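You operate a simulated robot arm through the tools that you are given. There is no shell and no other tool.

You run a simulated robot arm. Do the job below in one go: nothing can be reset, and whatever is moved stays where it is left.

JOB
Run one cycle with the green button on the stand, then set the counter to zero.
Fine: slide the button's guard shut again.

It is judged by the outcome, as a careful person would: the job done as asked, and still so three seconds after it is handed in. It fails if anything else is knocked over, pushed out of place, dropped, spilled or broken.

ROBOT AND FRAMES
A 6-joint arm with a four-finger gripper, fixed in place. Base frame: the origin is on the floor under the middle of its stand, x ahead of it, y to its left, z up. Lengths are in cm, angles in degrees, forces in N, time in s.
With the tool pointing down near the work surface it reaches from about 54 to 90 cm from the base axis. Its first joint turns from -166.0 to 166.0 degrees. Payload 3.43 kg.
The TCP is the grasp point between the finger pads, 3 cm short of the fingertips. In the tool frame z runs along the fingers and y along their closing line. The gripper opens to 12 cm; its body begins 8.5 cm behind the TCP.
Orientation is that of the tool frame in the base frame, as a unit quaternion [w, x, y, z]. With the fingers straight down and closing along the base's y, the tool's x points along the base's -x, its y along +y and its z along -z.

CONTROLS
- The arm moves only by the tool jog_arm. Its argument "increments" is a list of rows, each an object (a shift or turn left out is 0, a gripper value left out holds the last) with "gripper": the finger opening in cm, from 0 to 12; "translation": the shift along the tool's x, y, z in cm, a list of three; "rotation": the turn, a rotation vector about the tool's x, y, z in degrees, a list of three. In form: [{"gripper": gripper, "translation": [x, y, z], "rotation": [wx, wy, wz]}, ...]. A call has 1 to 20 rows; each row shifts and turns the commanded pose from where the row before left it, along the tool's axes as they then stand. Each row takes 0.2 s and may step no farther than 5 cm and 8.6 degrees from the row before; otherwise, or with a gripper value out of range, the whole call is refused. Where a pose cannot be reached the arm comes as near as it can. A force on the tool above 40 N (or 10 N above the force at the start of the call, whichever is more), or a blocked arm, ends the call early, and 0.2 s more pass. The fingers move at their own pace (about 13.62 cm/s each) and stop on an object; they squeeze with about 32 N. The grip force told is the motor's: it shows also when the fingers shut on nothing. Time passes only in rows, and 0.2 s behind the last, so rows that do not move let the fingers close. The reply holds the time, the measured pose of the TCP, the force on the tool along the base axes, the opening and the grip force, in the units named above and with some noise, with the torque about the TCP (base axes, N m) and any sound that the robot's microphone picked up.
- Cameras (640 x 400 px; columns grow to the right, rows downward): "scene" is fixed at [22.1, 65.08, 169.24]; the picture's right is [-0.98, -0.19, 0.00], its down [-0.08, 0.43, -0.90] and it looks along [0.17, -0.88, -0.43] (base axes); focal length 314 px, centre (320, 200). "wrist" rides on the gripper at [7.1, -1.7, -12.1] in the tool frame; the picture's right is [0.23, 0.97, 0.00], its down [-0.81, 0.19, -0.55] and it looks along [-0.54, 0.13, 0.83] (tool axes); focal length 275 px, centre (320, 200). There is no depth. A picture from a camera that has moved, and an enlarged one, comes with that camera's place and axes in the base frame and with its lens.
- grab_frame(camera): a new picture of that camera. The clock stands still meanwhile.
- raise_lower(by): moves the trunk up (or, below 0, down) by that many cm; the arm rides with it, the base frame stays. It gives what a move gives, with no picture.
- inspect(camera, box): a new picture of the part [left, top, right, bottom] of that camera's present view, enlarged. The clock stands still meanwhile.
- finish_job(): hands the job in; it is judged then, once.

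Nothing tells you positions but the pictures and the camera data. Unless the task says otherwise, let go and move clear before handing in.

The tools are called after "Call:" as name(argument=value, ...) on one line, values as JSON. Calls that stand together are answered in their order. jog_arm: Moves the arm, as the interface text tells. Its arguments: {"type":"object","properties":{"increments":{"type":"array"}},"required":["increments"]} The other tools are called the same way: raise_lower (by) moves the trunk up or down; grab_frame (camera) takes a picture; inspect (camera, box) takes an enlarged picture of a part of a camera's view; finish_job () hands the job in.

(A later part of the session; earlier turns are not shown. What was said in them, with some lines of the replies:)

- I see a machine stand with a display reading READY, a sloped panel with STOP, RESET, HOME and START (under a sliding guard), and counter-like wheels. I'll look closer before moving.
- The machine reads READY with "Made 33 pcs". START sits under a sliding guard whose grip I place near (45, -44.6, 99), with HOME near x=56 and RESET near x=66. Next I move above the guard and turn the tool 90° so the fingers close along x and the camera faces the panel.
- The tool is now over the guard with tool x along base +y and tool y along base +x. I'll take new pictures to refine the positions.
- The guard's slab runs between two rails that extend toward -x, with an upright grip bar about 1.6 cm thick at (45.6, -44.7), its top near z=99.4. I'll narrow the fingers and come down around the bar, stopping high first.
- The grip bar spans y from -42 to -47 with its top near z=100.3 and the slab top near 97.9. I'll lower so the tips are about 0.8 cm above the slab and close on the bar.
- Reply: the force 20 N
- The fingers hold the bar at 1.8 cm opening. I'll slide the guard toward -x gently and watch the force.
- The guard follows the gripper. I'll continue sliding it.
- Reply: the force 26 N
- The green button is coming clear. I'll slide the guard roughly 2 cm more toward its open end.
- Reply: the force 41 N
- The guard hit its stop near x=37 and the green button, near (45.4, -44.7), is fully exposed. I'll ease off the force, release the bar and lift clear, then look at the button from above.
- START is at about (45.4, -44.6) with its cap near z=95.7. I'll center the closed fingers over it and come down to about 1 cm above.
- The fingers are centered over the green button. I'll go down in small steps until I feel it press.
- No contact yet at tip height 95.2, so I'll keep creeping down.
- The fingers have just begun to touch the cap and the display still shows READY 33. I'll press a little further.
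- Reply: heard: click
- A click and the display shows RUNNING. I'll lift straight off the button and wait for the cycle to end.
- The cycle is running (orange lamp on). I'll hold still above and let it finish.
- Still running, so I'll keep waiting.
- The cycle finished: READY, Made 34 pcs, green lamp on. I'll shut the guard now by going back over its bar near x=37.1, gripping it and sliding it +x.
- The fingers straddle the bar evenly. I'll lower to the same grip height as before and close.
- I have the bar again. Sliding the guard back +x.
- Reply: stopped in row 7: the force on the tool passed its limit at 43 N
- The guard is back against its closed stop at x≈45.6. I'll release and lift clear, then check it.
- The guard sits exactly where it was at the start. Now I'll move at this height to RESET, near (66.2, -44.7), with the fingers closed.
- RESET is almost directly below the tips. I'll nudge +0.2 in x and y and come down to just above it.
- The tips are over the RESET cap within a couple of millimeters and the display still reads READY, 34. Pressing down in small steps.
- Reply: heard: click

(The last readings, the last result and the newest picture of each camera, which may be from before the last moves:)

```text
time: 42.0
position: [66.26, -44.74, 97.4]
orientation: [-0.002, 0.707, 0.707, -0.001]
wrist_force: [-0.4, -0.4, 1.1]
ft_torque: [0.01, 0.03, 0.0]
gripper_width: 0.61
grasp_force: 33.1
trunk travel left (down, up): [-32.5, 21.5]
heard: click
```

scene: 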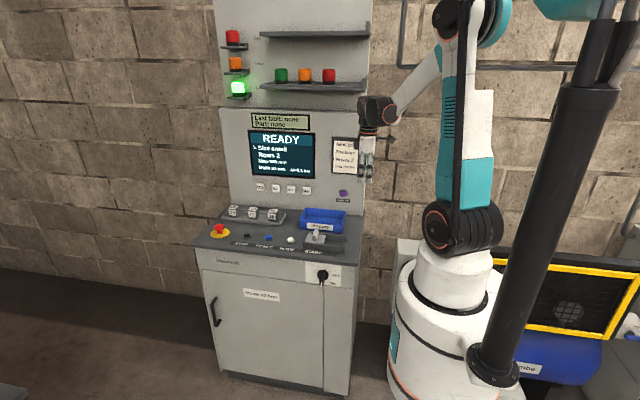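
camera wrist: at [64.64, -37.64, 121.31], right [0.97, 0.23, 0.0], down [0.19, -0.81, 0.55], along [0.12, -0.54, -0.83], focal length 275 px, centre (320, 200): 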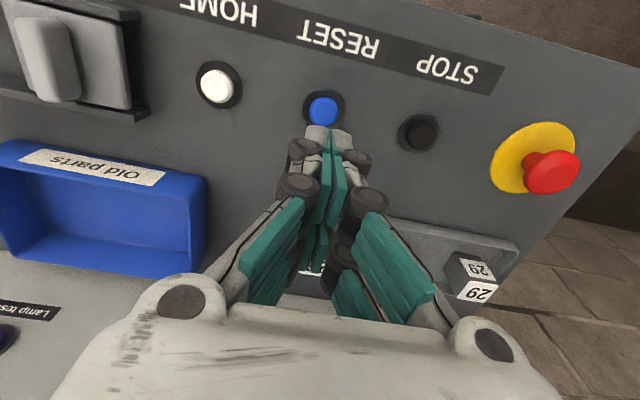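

Click heard on RESET. I'll lift off and look at the display.

Call:
jog_arm(increments=[{"translation": [0, 0, -2]}, {"translation": [0, 0, -4]}, {"translation": [0, 0, -4]}, {"translation": [0, 0, -4]}, {"translation": [0, -4.5, 0]}, {"translation": [0, -4.5, 0]}, {"translation": [0, -4.5, 0]}, {"translation": [0, -4.5, 0]}, {"translation": [0, -4.5, 0]}, {}])

Call:
inspect(camera="scene", box=[200, 10, 390, 200])

Call:
inspect(camera="scene", box=[220, 110, 370, 200])

```text
time: 44.2
position: [44.02, -44.72, 111.83]
orientation: [-0.001, 0.708, 0.706, -0.001]
wrist_force: [0.6, -0.8, 0.1]
ft_torque: [-0.02, -0.01, 0.03]
gripper_width: 0.02
grasp_force: 33.6
trunk travel left (down, up): [-32.5, 21.5]
```

```text
2.11 times, centred on (295, 105) of scene
camera zoom: at [22.1, 65.08, 169.24], right [-0.98, -0.19, 0.0], down [-0.08, 0.43, -0.9], along [0.17, -0.88, -0.43], focal length 661 px, centre (373, 400)
```

zoom: 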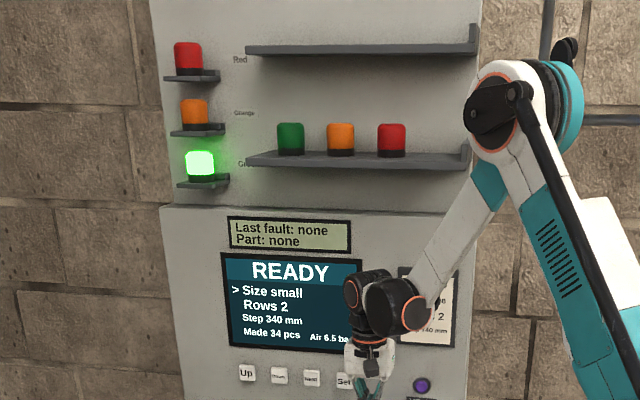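

```text
4.27 times, centred on (295, 155) of scene
camera zoom: at [22.1, 65.08, 169.24], right [-0.98, -0.19, 0.0], down [-0.08, 0.43, -0.9], along [0.17, -0.88, -0.43], focal length 1339 px, centre (427, 392)
```

zoom: 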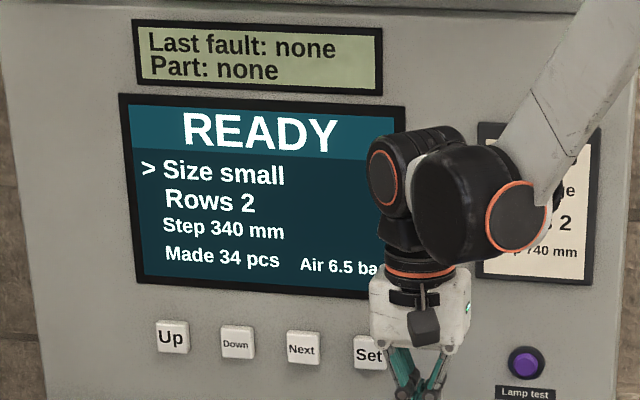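

A short RESET press left the count at 34. Before trying anything else I'll look around the stand for any label explaining the counter.

Call:
inspect(camera="scene", box=[190, 230, 360, 400])

Call:
inspect(camera="scene", box=[230, 175, 370, 260])

Call:
grab_frame(camera="scene")

Call:
grab_frame(camera="wrist")

```text
2.35 times, centred on (275, 315) of scene
camera zoom: at [22.1, 65.08, 169.24], right [-0.98, -0.19, 0.0], down [-0.08, 0.43, -0.9], along [0.17, -0.88, -0.43], focal length 738 px, centre (426, -71)
```

zoom: 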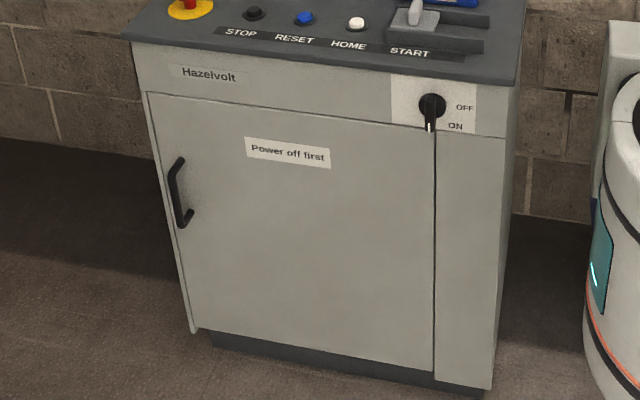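

```text
4.57 times, centred on (300, 218) of scene
camera zoom: at [22.1, 65.08, 169.24], right [-0.98, -0.19, 0.0], down [-0.08, 0.43, -0.9], along [0.17, -0.88, -0.43], focal length 1435 px, centre (411, 120)
```

zoom: 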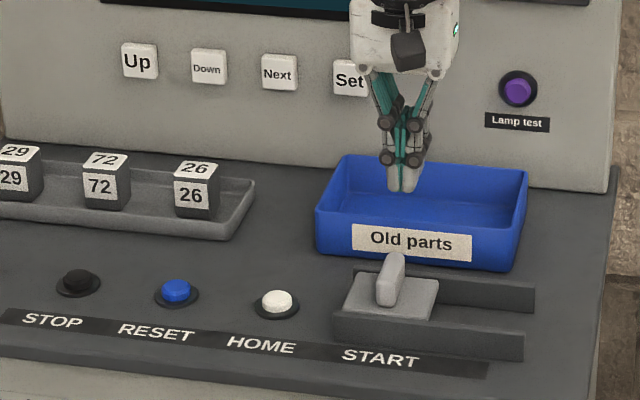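

```text
taken
```

scene: 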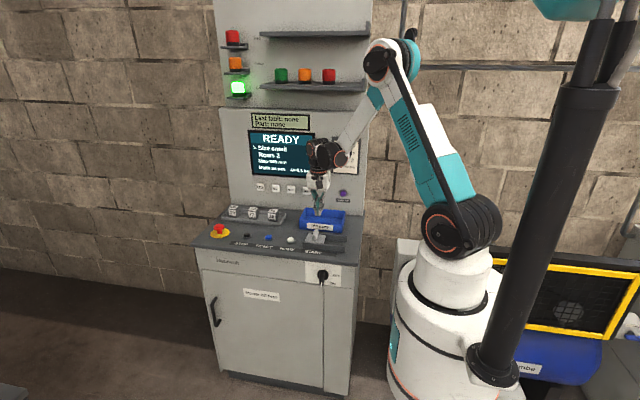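

```text
taken
camera wrist: at [42.51, -37.58, 123.82], right [0.97, 0.23, 0.0], down [0.19, -0.81, 0.55], along [0.12, -0.54, -0.83], focal length 275 px, centre (320, 200)
```

wrist: 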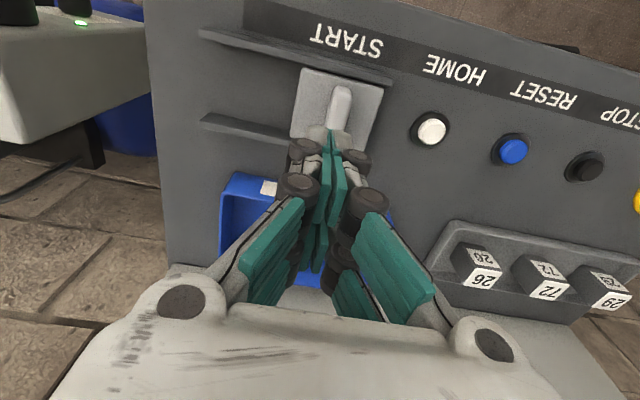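

No label mentions the counter. The mildest next try is holding RESET down for a few seconds, since it changes no settings, so I'll return to it.

Call:
jog_arm(increments=[{"translation": [0, 4.5, 0]}, {"translation": [0, 4.5, 0]}, {"translation": [0, 4.5, 0]}, {"translation": [0, 4.5, 0]}, {"translation": [0, 4.3, 0]}, {}, {"translation": [0, 0, 4.5]}, {"translation": [0, 0, 4.5]}, {"translation": [0, 0, 3.2]}, {}])

Call:
inspect(camera="scene", box=[230, 200, 300, 250])

```text
time: 46.4
position: [66.01, -44.66, 99.26]
orientation: [-0.002, 0.707, 0.707, -0.002]
wrist_force: [0.1, -0.2, 0.1]
ft_torque: [-0.01, -0.01, 0.0]
gripper_width: 0.0
grasp_force: 33.3
trunk travel left (down, up): [-32.5, 21.5]
```

```text
8.00 times, centred on (265, 225) of scene
camera zoom: at [22.1, 65.08, 169.24], right [-0.98, -0.19, 0.0], down [-0.08, 0.43, -0.9], along [0.17, -0.88, -0.43], focal length 2511 px, centre (760, 0)
```

zoom: 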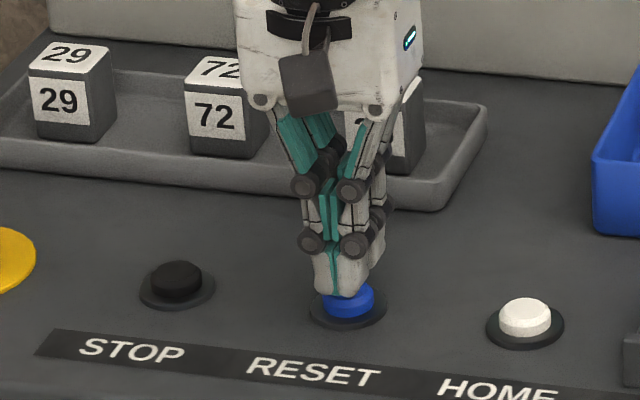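

Aligned over RESET again. I'll press to the click depth and hold it for about three seconds.

Call:
jog_arm(increments=[{"translation": [0, 0, 0.5]}, {"translation": [0, 0, 0.5]}, {"translation": [0, 0, 0.4]}, {"translation": [0, 0, 0.25]}, {"translation": [0, 0, 0.15]}, {}, {}, {}, {}, {}, {}, {}, {}, {}, {}, {}, {}, {}, {}, {}])

Call:
inspect(camera="scene", box=[220, 110, 370, 200])

```text
time: 50.6
position: [66.22, -44.61, 97.57]
orientation: [-0.002, 0.708, 0.707, -0.002]
wrist_force: [0.0, -0.3, 1.0]
ft_torque: [-0.01, 0.0, 0.01]
gripper_width: 0.6
grasp_force: 33.2
trunk travel left (down, up): [-32.5, 21.5]
heard: click
```

```text
4.27 times, centred on (295, 155) of scene
camera zoom: at [22.1, 65.08, 169.24], right [-0.98, -0.19, 0.0], down [-0.08, 0.43, -0.9], along [0.17, -0.88, -0.43], focal length 1339 px, centre (427, 392)
```

zoom: 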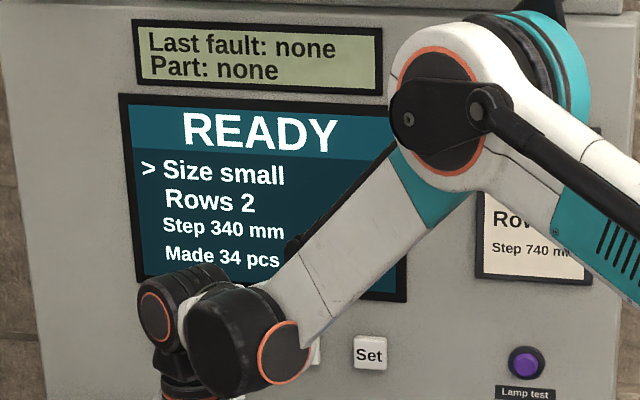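

Still 34 after about 3 s. I'll hold a few seconds more to rule this out.

Call:
jog_arm(increments=[{"translation": [0, 0, 0.1]}, {}, {}, {}, {}, {}, {}, {}, {}, {}, {}, {}, {}, {}, {}, {}])

Call:
inspect(camera="scene", box=[220, 110, 370, 200])

```text
time: 54.0
position: [66.05, -44.64, 97.52]
orientation: [-0.001, 0.708, 0.707, -0.002]
wrist_force: [-0.5, -0.2, 2.1]
ft_torque: [0.01, 0.0, 0.01]
gripper_width: 0.62
grasp_force: 33.3
trunk travel left (down, up): [-32.5, 21.5]
```

```text
4.27 times, centred on (295, 155) of scene
camera zoom: at [22.1, 65.08, 169.24], right [-0.98, -0.19, 0.0], down [-0.08, 0.43, -0.9], along [0.17, -0.88, -0.43], focal length 1339 px, centre (427, 392)
```

zoom: 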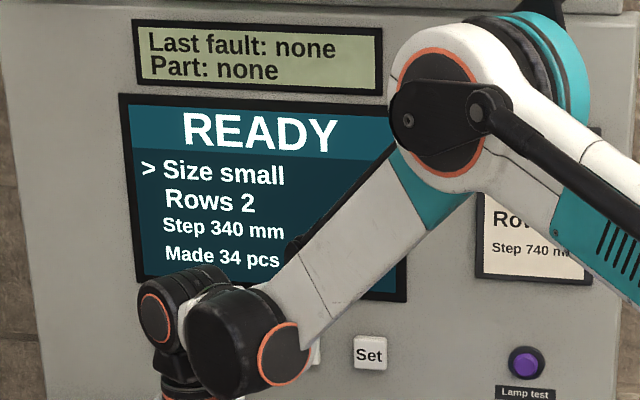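

Holding RESET does nothing to the count, so it is not the counter control; nothing else changed. The remaining path is the display keys: Next should move the ">" marker toward "Made". I'll lift off, then tilt the tool toward the upright face (keys at y≈-71, z≈107, Next x≈63.3, Set x≈55.4).

Call:
jog_arm(increments=[{"translation": [0, 0, -2]}, {"translation": [0, 0, -4.5]}, {"translation": [0, 0, -4.5]}, {"translation": [0, 0, -4.5]}, {"translation": [0, -2.8, -4]}, {"rotation": [0, -8.5, 0]}, {"rotation": [0, -8.5, 0]}, {"rotation": [0, -8.5, 0]}, {"rotation": [0, -8.5, 0]}, {"rotation": [0, -8.5, 0]}, {"rotation": [0, -8.5, 0]}, {"rotation": [0, -8.5, 0]}, {}])

Call:
grab_frame(camera="wrist")

Call:
grab_frame(camera="scene")

```text
time: 56.8
position: [63.4, -44.67, 117.11]
orientation: [0.349, 0.613, 0.614, -0.353]
wrist_force: [-0.3, 0.9, 0.9]
ft_torque: [0.02, 0.0, -0.01]
gripper_width: 0.0
grasp_force: 33.4
trunk travel left (down, up): [-32.5, 21.5]
```

```text
taken
camera wrist: at [61.86, -30.6, 116.93], right [0.97, 0.12, -0.2], down [0.2, 0.07, 0.98], along [0.13, -0.99, 0.04], focal length 275 px, centre (320, 200)
```

wrist: 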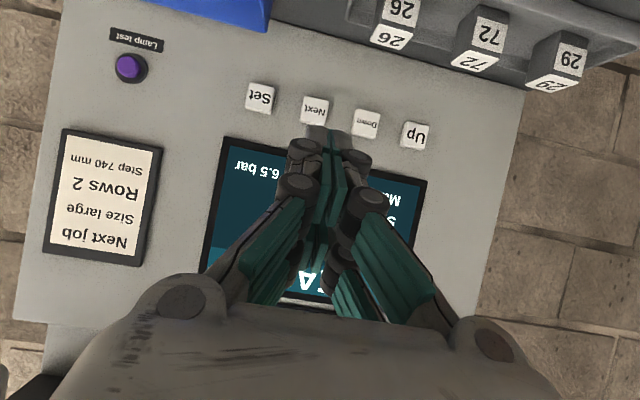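

```text
taken
```

scene: 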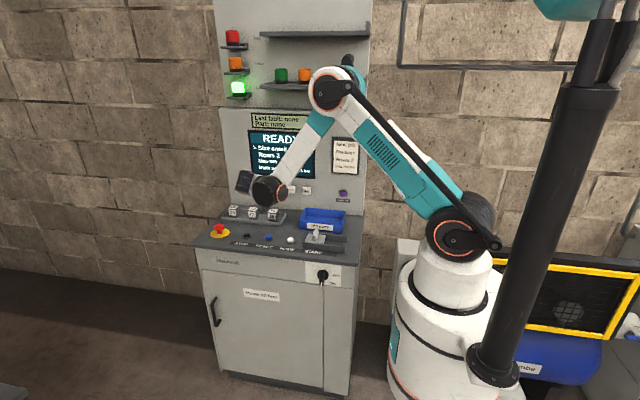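

The display and keys are in view (upside down in this camera). I'll advance along a straight line until the fingertips are about 5 cm short of the Next key, keeping above the tray and bin.

Call:
jog_arm(increments=[{"translation": [-0.187, 0, 3.91]}, {"translation": [-0.187, 0, 3.91]}, {"translation": [-0.187, 0, 3.91]}, {"translation": [-0.187, 0, 3.91]}, {"translation": [-0.187, 0, 3.91]}, {}])

Call:
grab_frame(camera="wrist")

Call:
inspect(camera="scene", box=[210, 110, 360, 230])

```text
time: 58.2
position: [63.42, -62.1, 108.01]
orientation: [0.35, 0.613, 0.615, -0.352]
wrist_force: [-0.3, -0.7, -0.7]
ft_torque: [0.03, -0.03, 0.03]
gripper_width: 0.0
grasp_force: 33.1
trunk travel left (down, up): [-32.5, 21.5]
```

```text
taken
camera wrist: at [61.83, -47.97, 107.9], right [0.97, 0.12, -0.2], down [0.2, 0.06, 0.98], along [0.13, -0.99, 0.04], focal length 275 px, centre (320, 200)
```

wrist: 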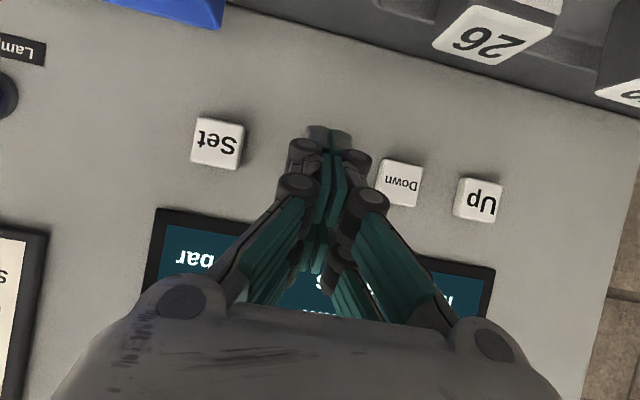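

```text
3.33 times, centred on (285, 170) of scene
camera zoom: at [22.1, 65.08, 169.24], right [-0.98, -0.19, 0.0], down [-0.08, 0.43, -0.9], along [0.17, -0.88, -0.43], focal length 1046 px, centre (437, 300)
```

zoom: 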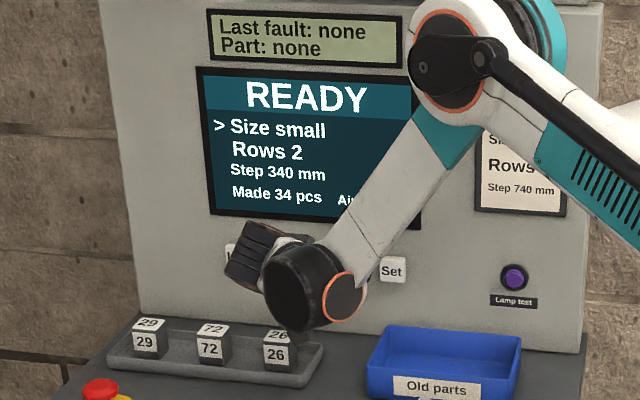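

From this view Next lies midway between Set and Down, at about (63.6, -71.6, 105.9). I'll close in to about 1.5 cm from it.

Call:
jog_arm(increments=[{"translation": [-0.07, 0.1, 2.4]}, {"translation": [-0.07, 0.1, 2.4]}, {}])

Call:
inspect(camera="wrist", box=[180, 60, 460, 240])

Call:
inspect(camera="scene", box=[230, 160, 330, 230])

```text
time: 59.0
position: [63.38, -66.27, 105.67]
orientation: [0.35, 0.613, 0.614, -0.352]
wrist_force: [-0.3, -0.2, 0.6]
ft_torque: [0.0, 0.01, -0.01]
gripper_width: 0.03
grasp_force: 33.7
trunk travel left (down, up): [-32.5, 21.5]
```

```text
2.22 times, centred on (320, 150) of wrist
camera zoom: at [61.95, -52.18, 105.53], right [0.97, 0.12, -0.2], down [0.2, 0.06, 0.98], along [0.13, -0.99, 0.04], focal length 612 px, centre (320, 311)
```

zoom: 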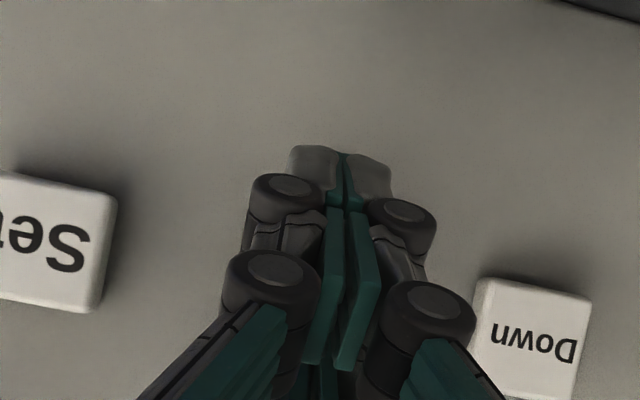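

```text
5.71 times, centred on (280, 195) of scene
camera zoom: at [22.1, 65.08, 169.24], right [-0.98, -0.19, 0.0], down [-0.08, 0.43, -0.9], along [0.17, -0.88, -0.43], focal length 1793 px, centre (549, 229)
```

zoom: 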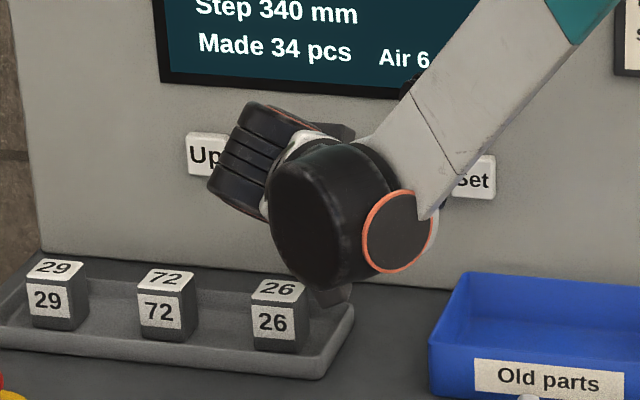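

Next refines to x≈63.75, z≈105.8, and the tips are level with it. I'll shift +0.3 in x and push straight toward the face in small steps.

Call:
jog_arm(increments=[{"translation": [0, 0.3, 0]}, {"translation": [-0.152, 0, 0.259]}, {"translation": [-0.152, 0, 0.259]}, {"translation": [-0.152, 0, 0.259]}, {"translation": [-0.152, 0, 0.259]}])

```text
time: 60.2
position: [63.79, -67.45, 105.41]
orientation: [0.349, 0.614, 0.615, -0.352]
wrist_force: [0.5, 0.5, 0.3]
ft_torque: [-0.01, 0.02, 0.01]
gripper_width: 0.01
grasp_force: 33.3
trunk travel left (down, up): [-32.5, 21.5]
```

Call:
jog_arm(increments=[{"translation": [-0.101, 0, 0.172]}, {"translation": [-0.101, 0, 0.172]}])

Call:
inspect(camera="wrist", box=[180, 60, 460, 240])

```text
time: 60.8
position: [63.75, -67.89, 105.54]
orientation: [0.349, 0.614, 0.614, -0.353]
wrist_force: [-0.1, 0.2, -0.4]
ft_torque: [0.0, 0.0, -0.06]
gripper_width: 0.0
grasp_force: 33.4
trunk travel left (down, up): [-32.5, 21.5]
```

```text
2.22 times, centred on (320, 150) of wrist
camera zoom: at [62.22, -53.76, 105.46], right [0.97, 0.12, -0.2], down [0.2, 0.06, 0.98], along [0.13, -0.99, 0.04], focal length 612 px, centre (320, 311)
```

zoom: 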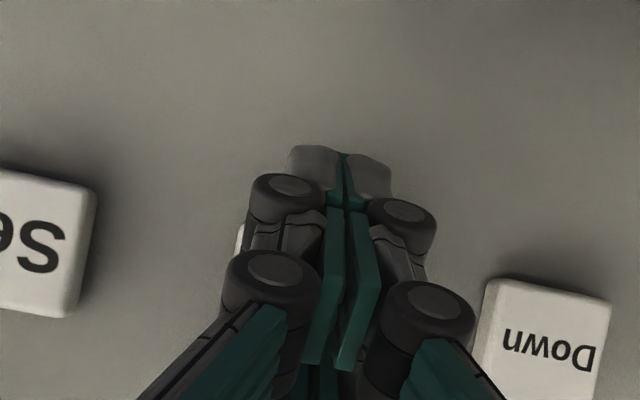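

Call:
jog_arm(increments=[{"translation": [-0.101, 0, 0.172]}, {"translation": [-0.101, 0, 0.172]}])

```text
time: 61.4
position: [63.79, -68.19, 105.54]
orientation: [0.349, 0.613, 0.615, -0.352]
wrist_force: [0.8, 1.1, 0.7]
ft_torque: [0.0, 0.0, 0.0]
gripper_width: 0.61
grasp_force: 33.4
trunk travel left (down, up): [-32.5, 21.5]
```

The fingers just touched the key (same sign as on the other buttons). One small push more.

Call:
jog_arm(increments=[{"translation": [-0.076, 0, 0.13]}, {"translation": [-0.076, 0, 0.13]}])

Call:
inspect(camera="scene", box=[220, 110, 370, 200])

```text
time: 62.0
position: [63.75, -68.48, 105.55]
orientation: [0.349, 0.614, 0.615, -0.352]
wrist_force: [-0.1, 1.6, 0.9]
ft_torque: [-0.05, 0.02, -0.01]
gripper_width: 0.6
grasp_force: 33.7
trunk travel left (down, up): [-32.5, 21.5]
heard: click
```

```text
4.27 times, centred on (295, 155) of scene
camera zoom: at [22.1, 65.08, 169.24], right [-0.98, -0.19, 0.0], down [-0.08, 0.43, -0.9], along [0.17, -0.88, -0.43], focal length 1339 px, centre (427, 392)
```

zoom: 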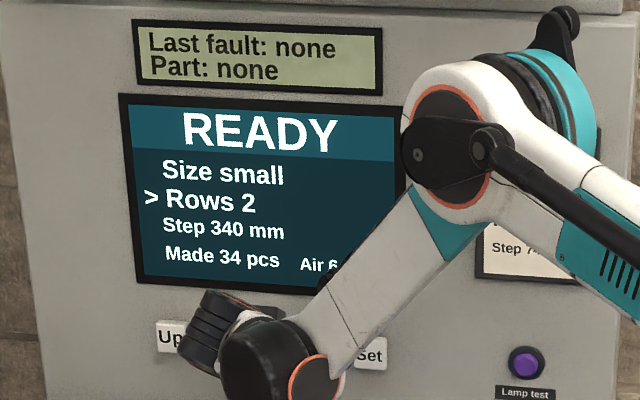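

The marker moved to Rows, so Next works as expected. I'll back off 1.2 cm and press once more.

Call:
jog_arm(increments=[{"translation": [0.304, 0, -0.517]}, {"translation": [0.304, 0, -0.517]}, {}, {"translation": [-0.253, 0, 0.431]}, {"translation": [-0.203, 0, 0.345]}, {"translation": [-0.152, 0, 0.259]}, {}, {"translation": [0.304, 0, -0.517]}, {"translation": [0.304, 0, -0.517]}, {}])

Call:
inspect(camera="scene", box=[220, 110, 370, 200])

```text
time: 64.2
position: [63.84, -67.28, 105.57]
orientation: [0.351, 0.612, 0.615, -0.352]
wrist_force: [-0.6, 0.5, -0.4]
ft_torque: [-0.03, 0.0, 0.02]
gripper_width: 0.0
grasp_force: 32.8
trunk travel left (down, up): [-32.5, 21.5]
heard: click
```

```text
4.27 times, centred on (295, 155) of scene
camera zoom: at [22.1, 65.08, 169.24], right [-0.98, -0.19, 0.0], down [-0.08, 0.43, -0.9], along [0.17, -0.88, -0.43], focal length 1339 px, centre (427, 392)
```

zoom: 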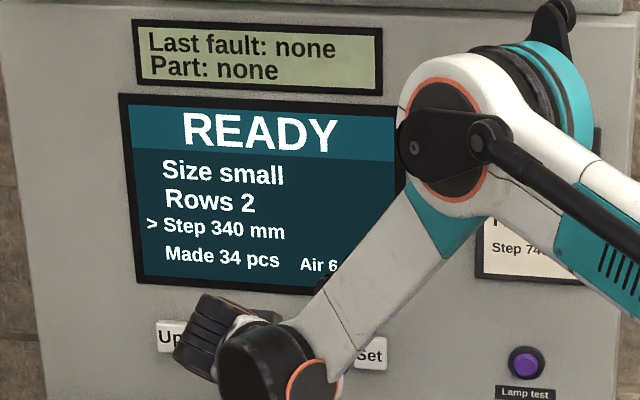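

The marker is on Step; one more Next press should reach Made.

Call:
jog_arm(increments=[{"translation": [-0.253, 0, 0.431]}, {"translation": [-0.203, 0, 0.345]}, {"translation": [-0.152, 0, 0.259]}, {}, {"translation": [0.304, 0, -0.517]}, {"translation": [0.304, 0, -0.517]}, {}])

Call:
inspect(camera="scene", box=[220, 110, 370, 200])

```text
time: 65.8
position: [63.74, -67.29, 105.63]
orientation: [0.35, 0.613, 0.615, -0.352]
wrist_force: [-0.8, 0.3, 0.1]
ft_torque: [-0.03, 0.02, -0.02]
gripper_width: 0.02
grasp_force: 33.3
trunk travel left (down, up): [-32.5, 21.5]
heard: click
```

```text
4.27 times, centred on (295, 155) of scene
camera zoom: at [22.1, 65.08, 169.24], right [-0.98, -0.19, 0.0], down [-0.08, 0.43, -0.9], along [0.17, -0.88, -0.43], focal length 1339 px, centre (427, 392)
```

zoom: 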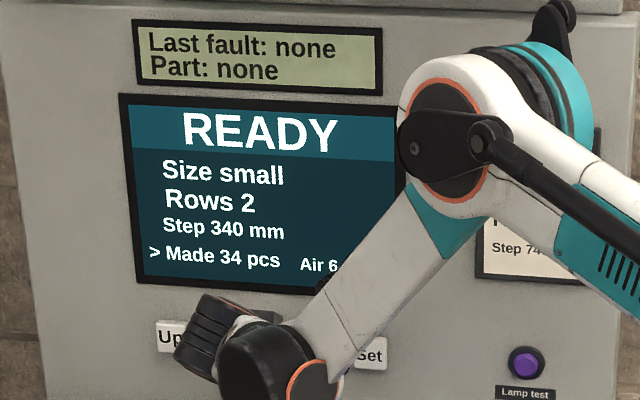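

The marker is now on Made. I'll back off, shift to the Set key at x≈55.8, and check alignment.

Call:
jog_arm(increments=[{"translation": [0.507, 0, -0.862]}, {"translation": [0, -4, 0]}, {"translation": [0, -3.95, 0]}, {}])

Call:
inspect(camera="wrist", box=[180, 60, 460, 240])

Call:
grab_frame(camera="wrist")

```text
time: 66.8
position: [55.93, -66.06, 105.62]
orientation: [0.349, 0.614, 0.614, -0.353]
wrist_force: [0.2, -0.5, -0.1]
ft_torque: [0.02, -0.02, 0.0]
gripper_width: 0.0
grasp_force: 33.1
trunk travel left (down, up): [-32.5, 21.5]
```

```text
2.22 times, centred on (320, 150) of wrist
camera zoom: at [54.37, -52.11, 105.48], right [0.97, 0.12, -0.2], down [0.2, 0.06, 0.98], along [0.13, -0.99, 0.04], focal length 612 px, centre (320, 311)
```

zoom: 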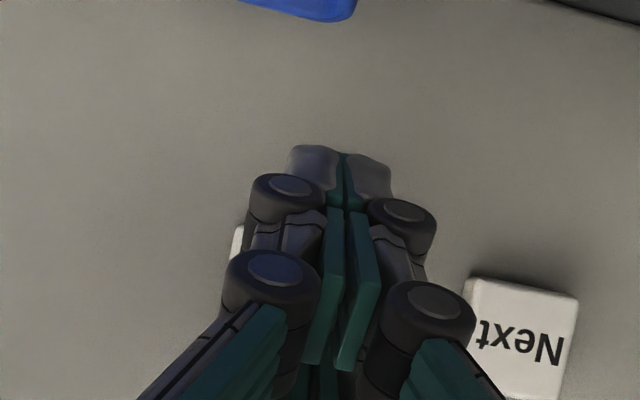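

```text
taken
camera wrist: at [54.37, -52.11, 105.48], right [0.97, 0.12, -0.2], down [0.2, 0.06, 0.98], along [0.13, -0.99, 0.04], focal length 275 px, centre (320, 200)
```

wrist: 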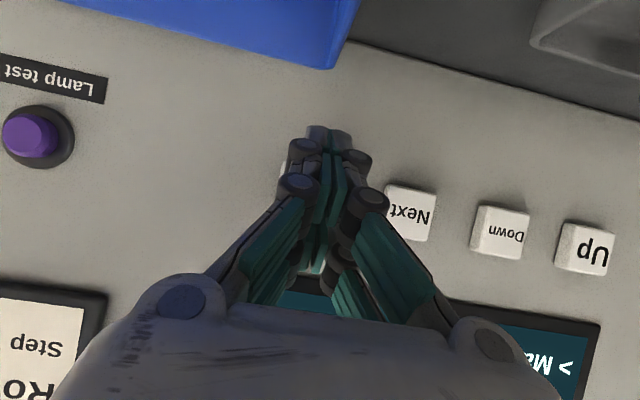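

Aligned with Set (the tool sits where it did relative to Next). I'll press it once and back off.

Call:
jog_arm(increments=[{"translation": [-0.507, 0, 0.862]}, {"translation": [-0.304, 0, 0.517]}, {"translation": [-0.253, 0, 0.431]}, {"translation": [-0.152, 0, 0.259]}, {}])

Call:
inspect(camera="scene", box=[220, 110, 370, 200])

```text
time: 68.0
position: [56.02, -68.58, 105.53]
orientation: [0.349, 0.613, 0.615, -0.352]
wrist_force: [-1.7, 7.2, -2.3]
ft_torque: [0.04, 0.0, -0.03]
gripper_width: 0.59
grasp_force: 32.6
trunk travel left (down, up): [-32.5, 21.5]
heard: click
```

```text
4.27 times, centred on (295, 155) of scene
camera zoom: at [22.1, 65.08, 169.24], right [-0.98, -0.19, 0.0], down [-0.08, 0.43, -0.9], along [0.17, -0.88, -0.43], focal length 1339 px, centre (427, 392)
```

zoom: 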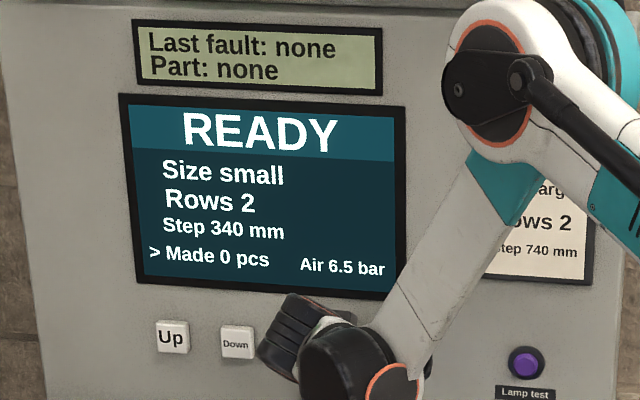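

The display reads "Made 0 pcs" with all other settings unchanged. I'll retreat straight back and up from the key.

Call:
jog_arm(increments=[{"translation": [0.507, 0, -0.862]}, {"translation": [0.304, 0, -0.517]}, {"translation": [0, 0, -4]}, {"translation": [0, 0, -4.5]}, {"translation": [0, 0, -4.5]}, {"translation": [0, 0, -4.5]}, {"translation": [0, 0, -4.5]}, {}, {}])

Call:
grab_frame(camera="scene")

Call:
inspect(camera="scene", box=[200, 100, 370, 200])

Call:
inspect(camera="scene", box=[190, 180, 370, 290])

```text
time: 70.0
position: [55.8, -48.29, 116.87]
orientation: [0.349, 0.614, 0.614, -0.354]
wrist_force: [-0.1, 0.0, 1.3]
ft_torque: [0.02, 0.01, -0.01]
gripper_width: 0.0
grasp_force: 33.4
trunk travel left (down, up): [-32.5, 21.5]
```

```text
taken
```

scene: 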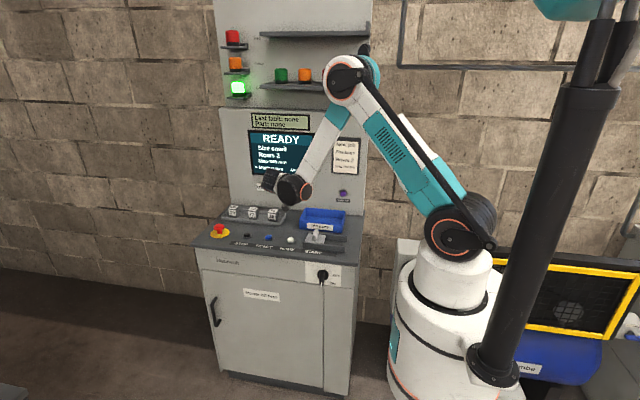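

```text
3.76 times, centred on (285, 150) of scene
camera zoom: at [22.1, 65.08, 169.24], right [-0.98, -0.19, 0.0], down [-0.08, 0.43, -0.9], along [0.17, -0.88, -0.43], focal length 1182 px, centre (452, 388)
```

zoom: 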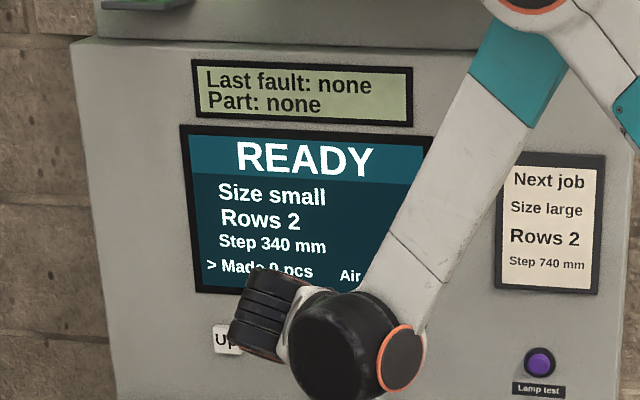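

```text
3.56 times, centred on (280, 235) of scene
camera zoom: at [22.1, 65.08, 169.24], right [-0.98, -0.19, 0.0], down [-0.08, 0.43, -0.9], along [0.17, -0.88, -0.43], focal length 1116 px, centre (462, 76)
```

zoom: 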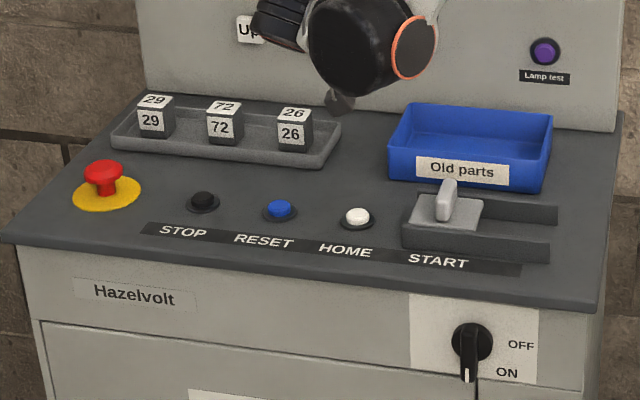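

Everything is in place: READY, Made 0, guard shut, bin, cubes and switches untouched. I'll back off a bit further and do a last check of the display.

Call:
jog_arm(increments=[{"translation": [0, -4, -2]}, {"translation": [0, -4, -2]}, {"translation": [0, -4, -2]}, {"translation": [0, -4, -2]}, {}, {}, {}])

Call:
inspect(camera="scene", box=[200, 10, 390, 270])

Call:
inspect(camera="scene", box=[220, 110, 370, 200])

```text
time: 71.6
position: [39.81, -41.18, 120.91]
orientation: [0.349, 0.613, 0.614, -0.353]
wrist_force: [-0.2, -0.7, 0.3]
ft_torque: [-0.01, 0.0, 0.05]
gripper_width: 0.01
grasp_force: 33.2
trunk travel left (down, up): [-32.5, 21.5]
```

```text
1.54 times, centred on (295, 140) of scene
camera zoom: at [22.1, 65.08, 169.24], right [-0.98, -0.19, 0.0], down [-0.08, 0.43, -0.9], along [0.17, -0.88, -0.43], focal length 483 px, centre (358, 292)
```

zoom: 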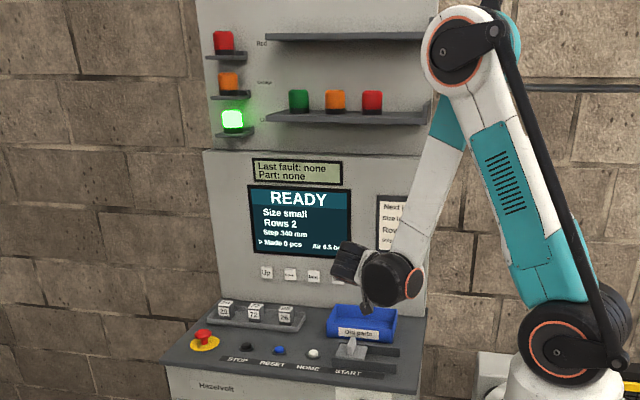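

```text
4.27 times, centred on (295, 155) of scene
camera zoom: at [22.1, 65.08, 169.24], right [-0.98, -0.19, 0.0], down [-0.08, 0.43, -0.9], along [0.17, -0.88, -0.43], focal length 1339 px, centre (427, 392)
```

zoom: 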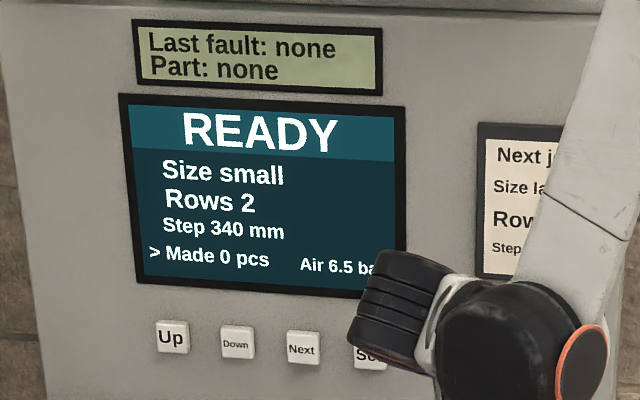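

The display shows READY and Made 0 pcs with the other settings unchanged. The guard is shut and the arm is clear, so I'm handing the job in.

Call:
finish_job()

```text
The job is handed in.
```

The job is done and handed in. I ran one cycle with the green START button, and the count went from 33 to 34. I then set the counter to zero and slid the guard shut against its stop, where it sat at the start.

- **Final state:** the display reads READY, "Made 0 pcs", with Size small, Rows 2 and Step 340 mm unchanged. Nothing on the stand was knocked or moved, and the arm is clear.
- **RESET presses:** I first tried RESET for the counter, one short press and one hold of about six seconds. It had no effect on the count, and I saw no other change on the display. The counter was zeroed with the Next and Set keys under the display.
- **Menu marker:** the ">" marker on the display is now on the Made line. It was on Size at the start, and I left it there.
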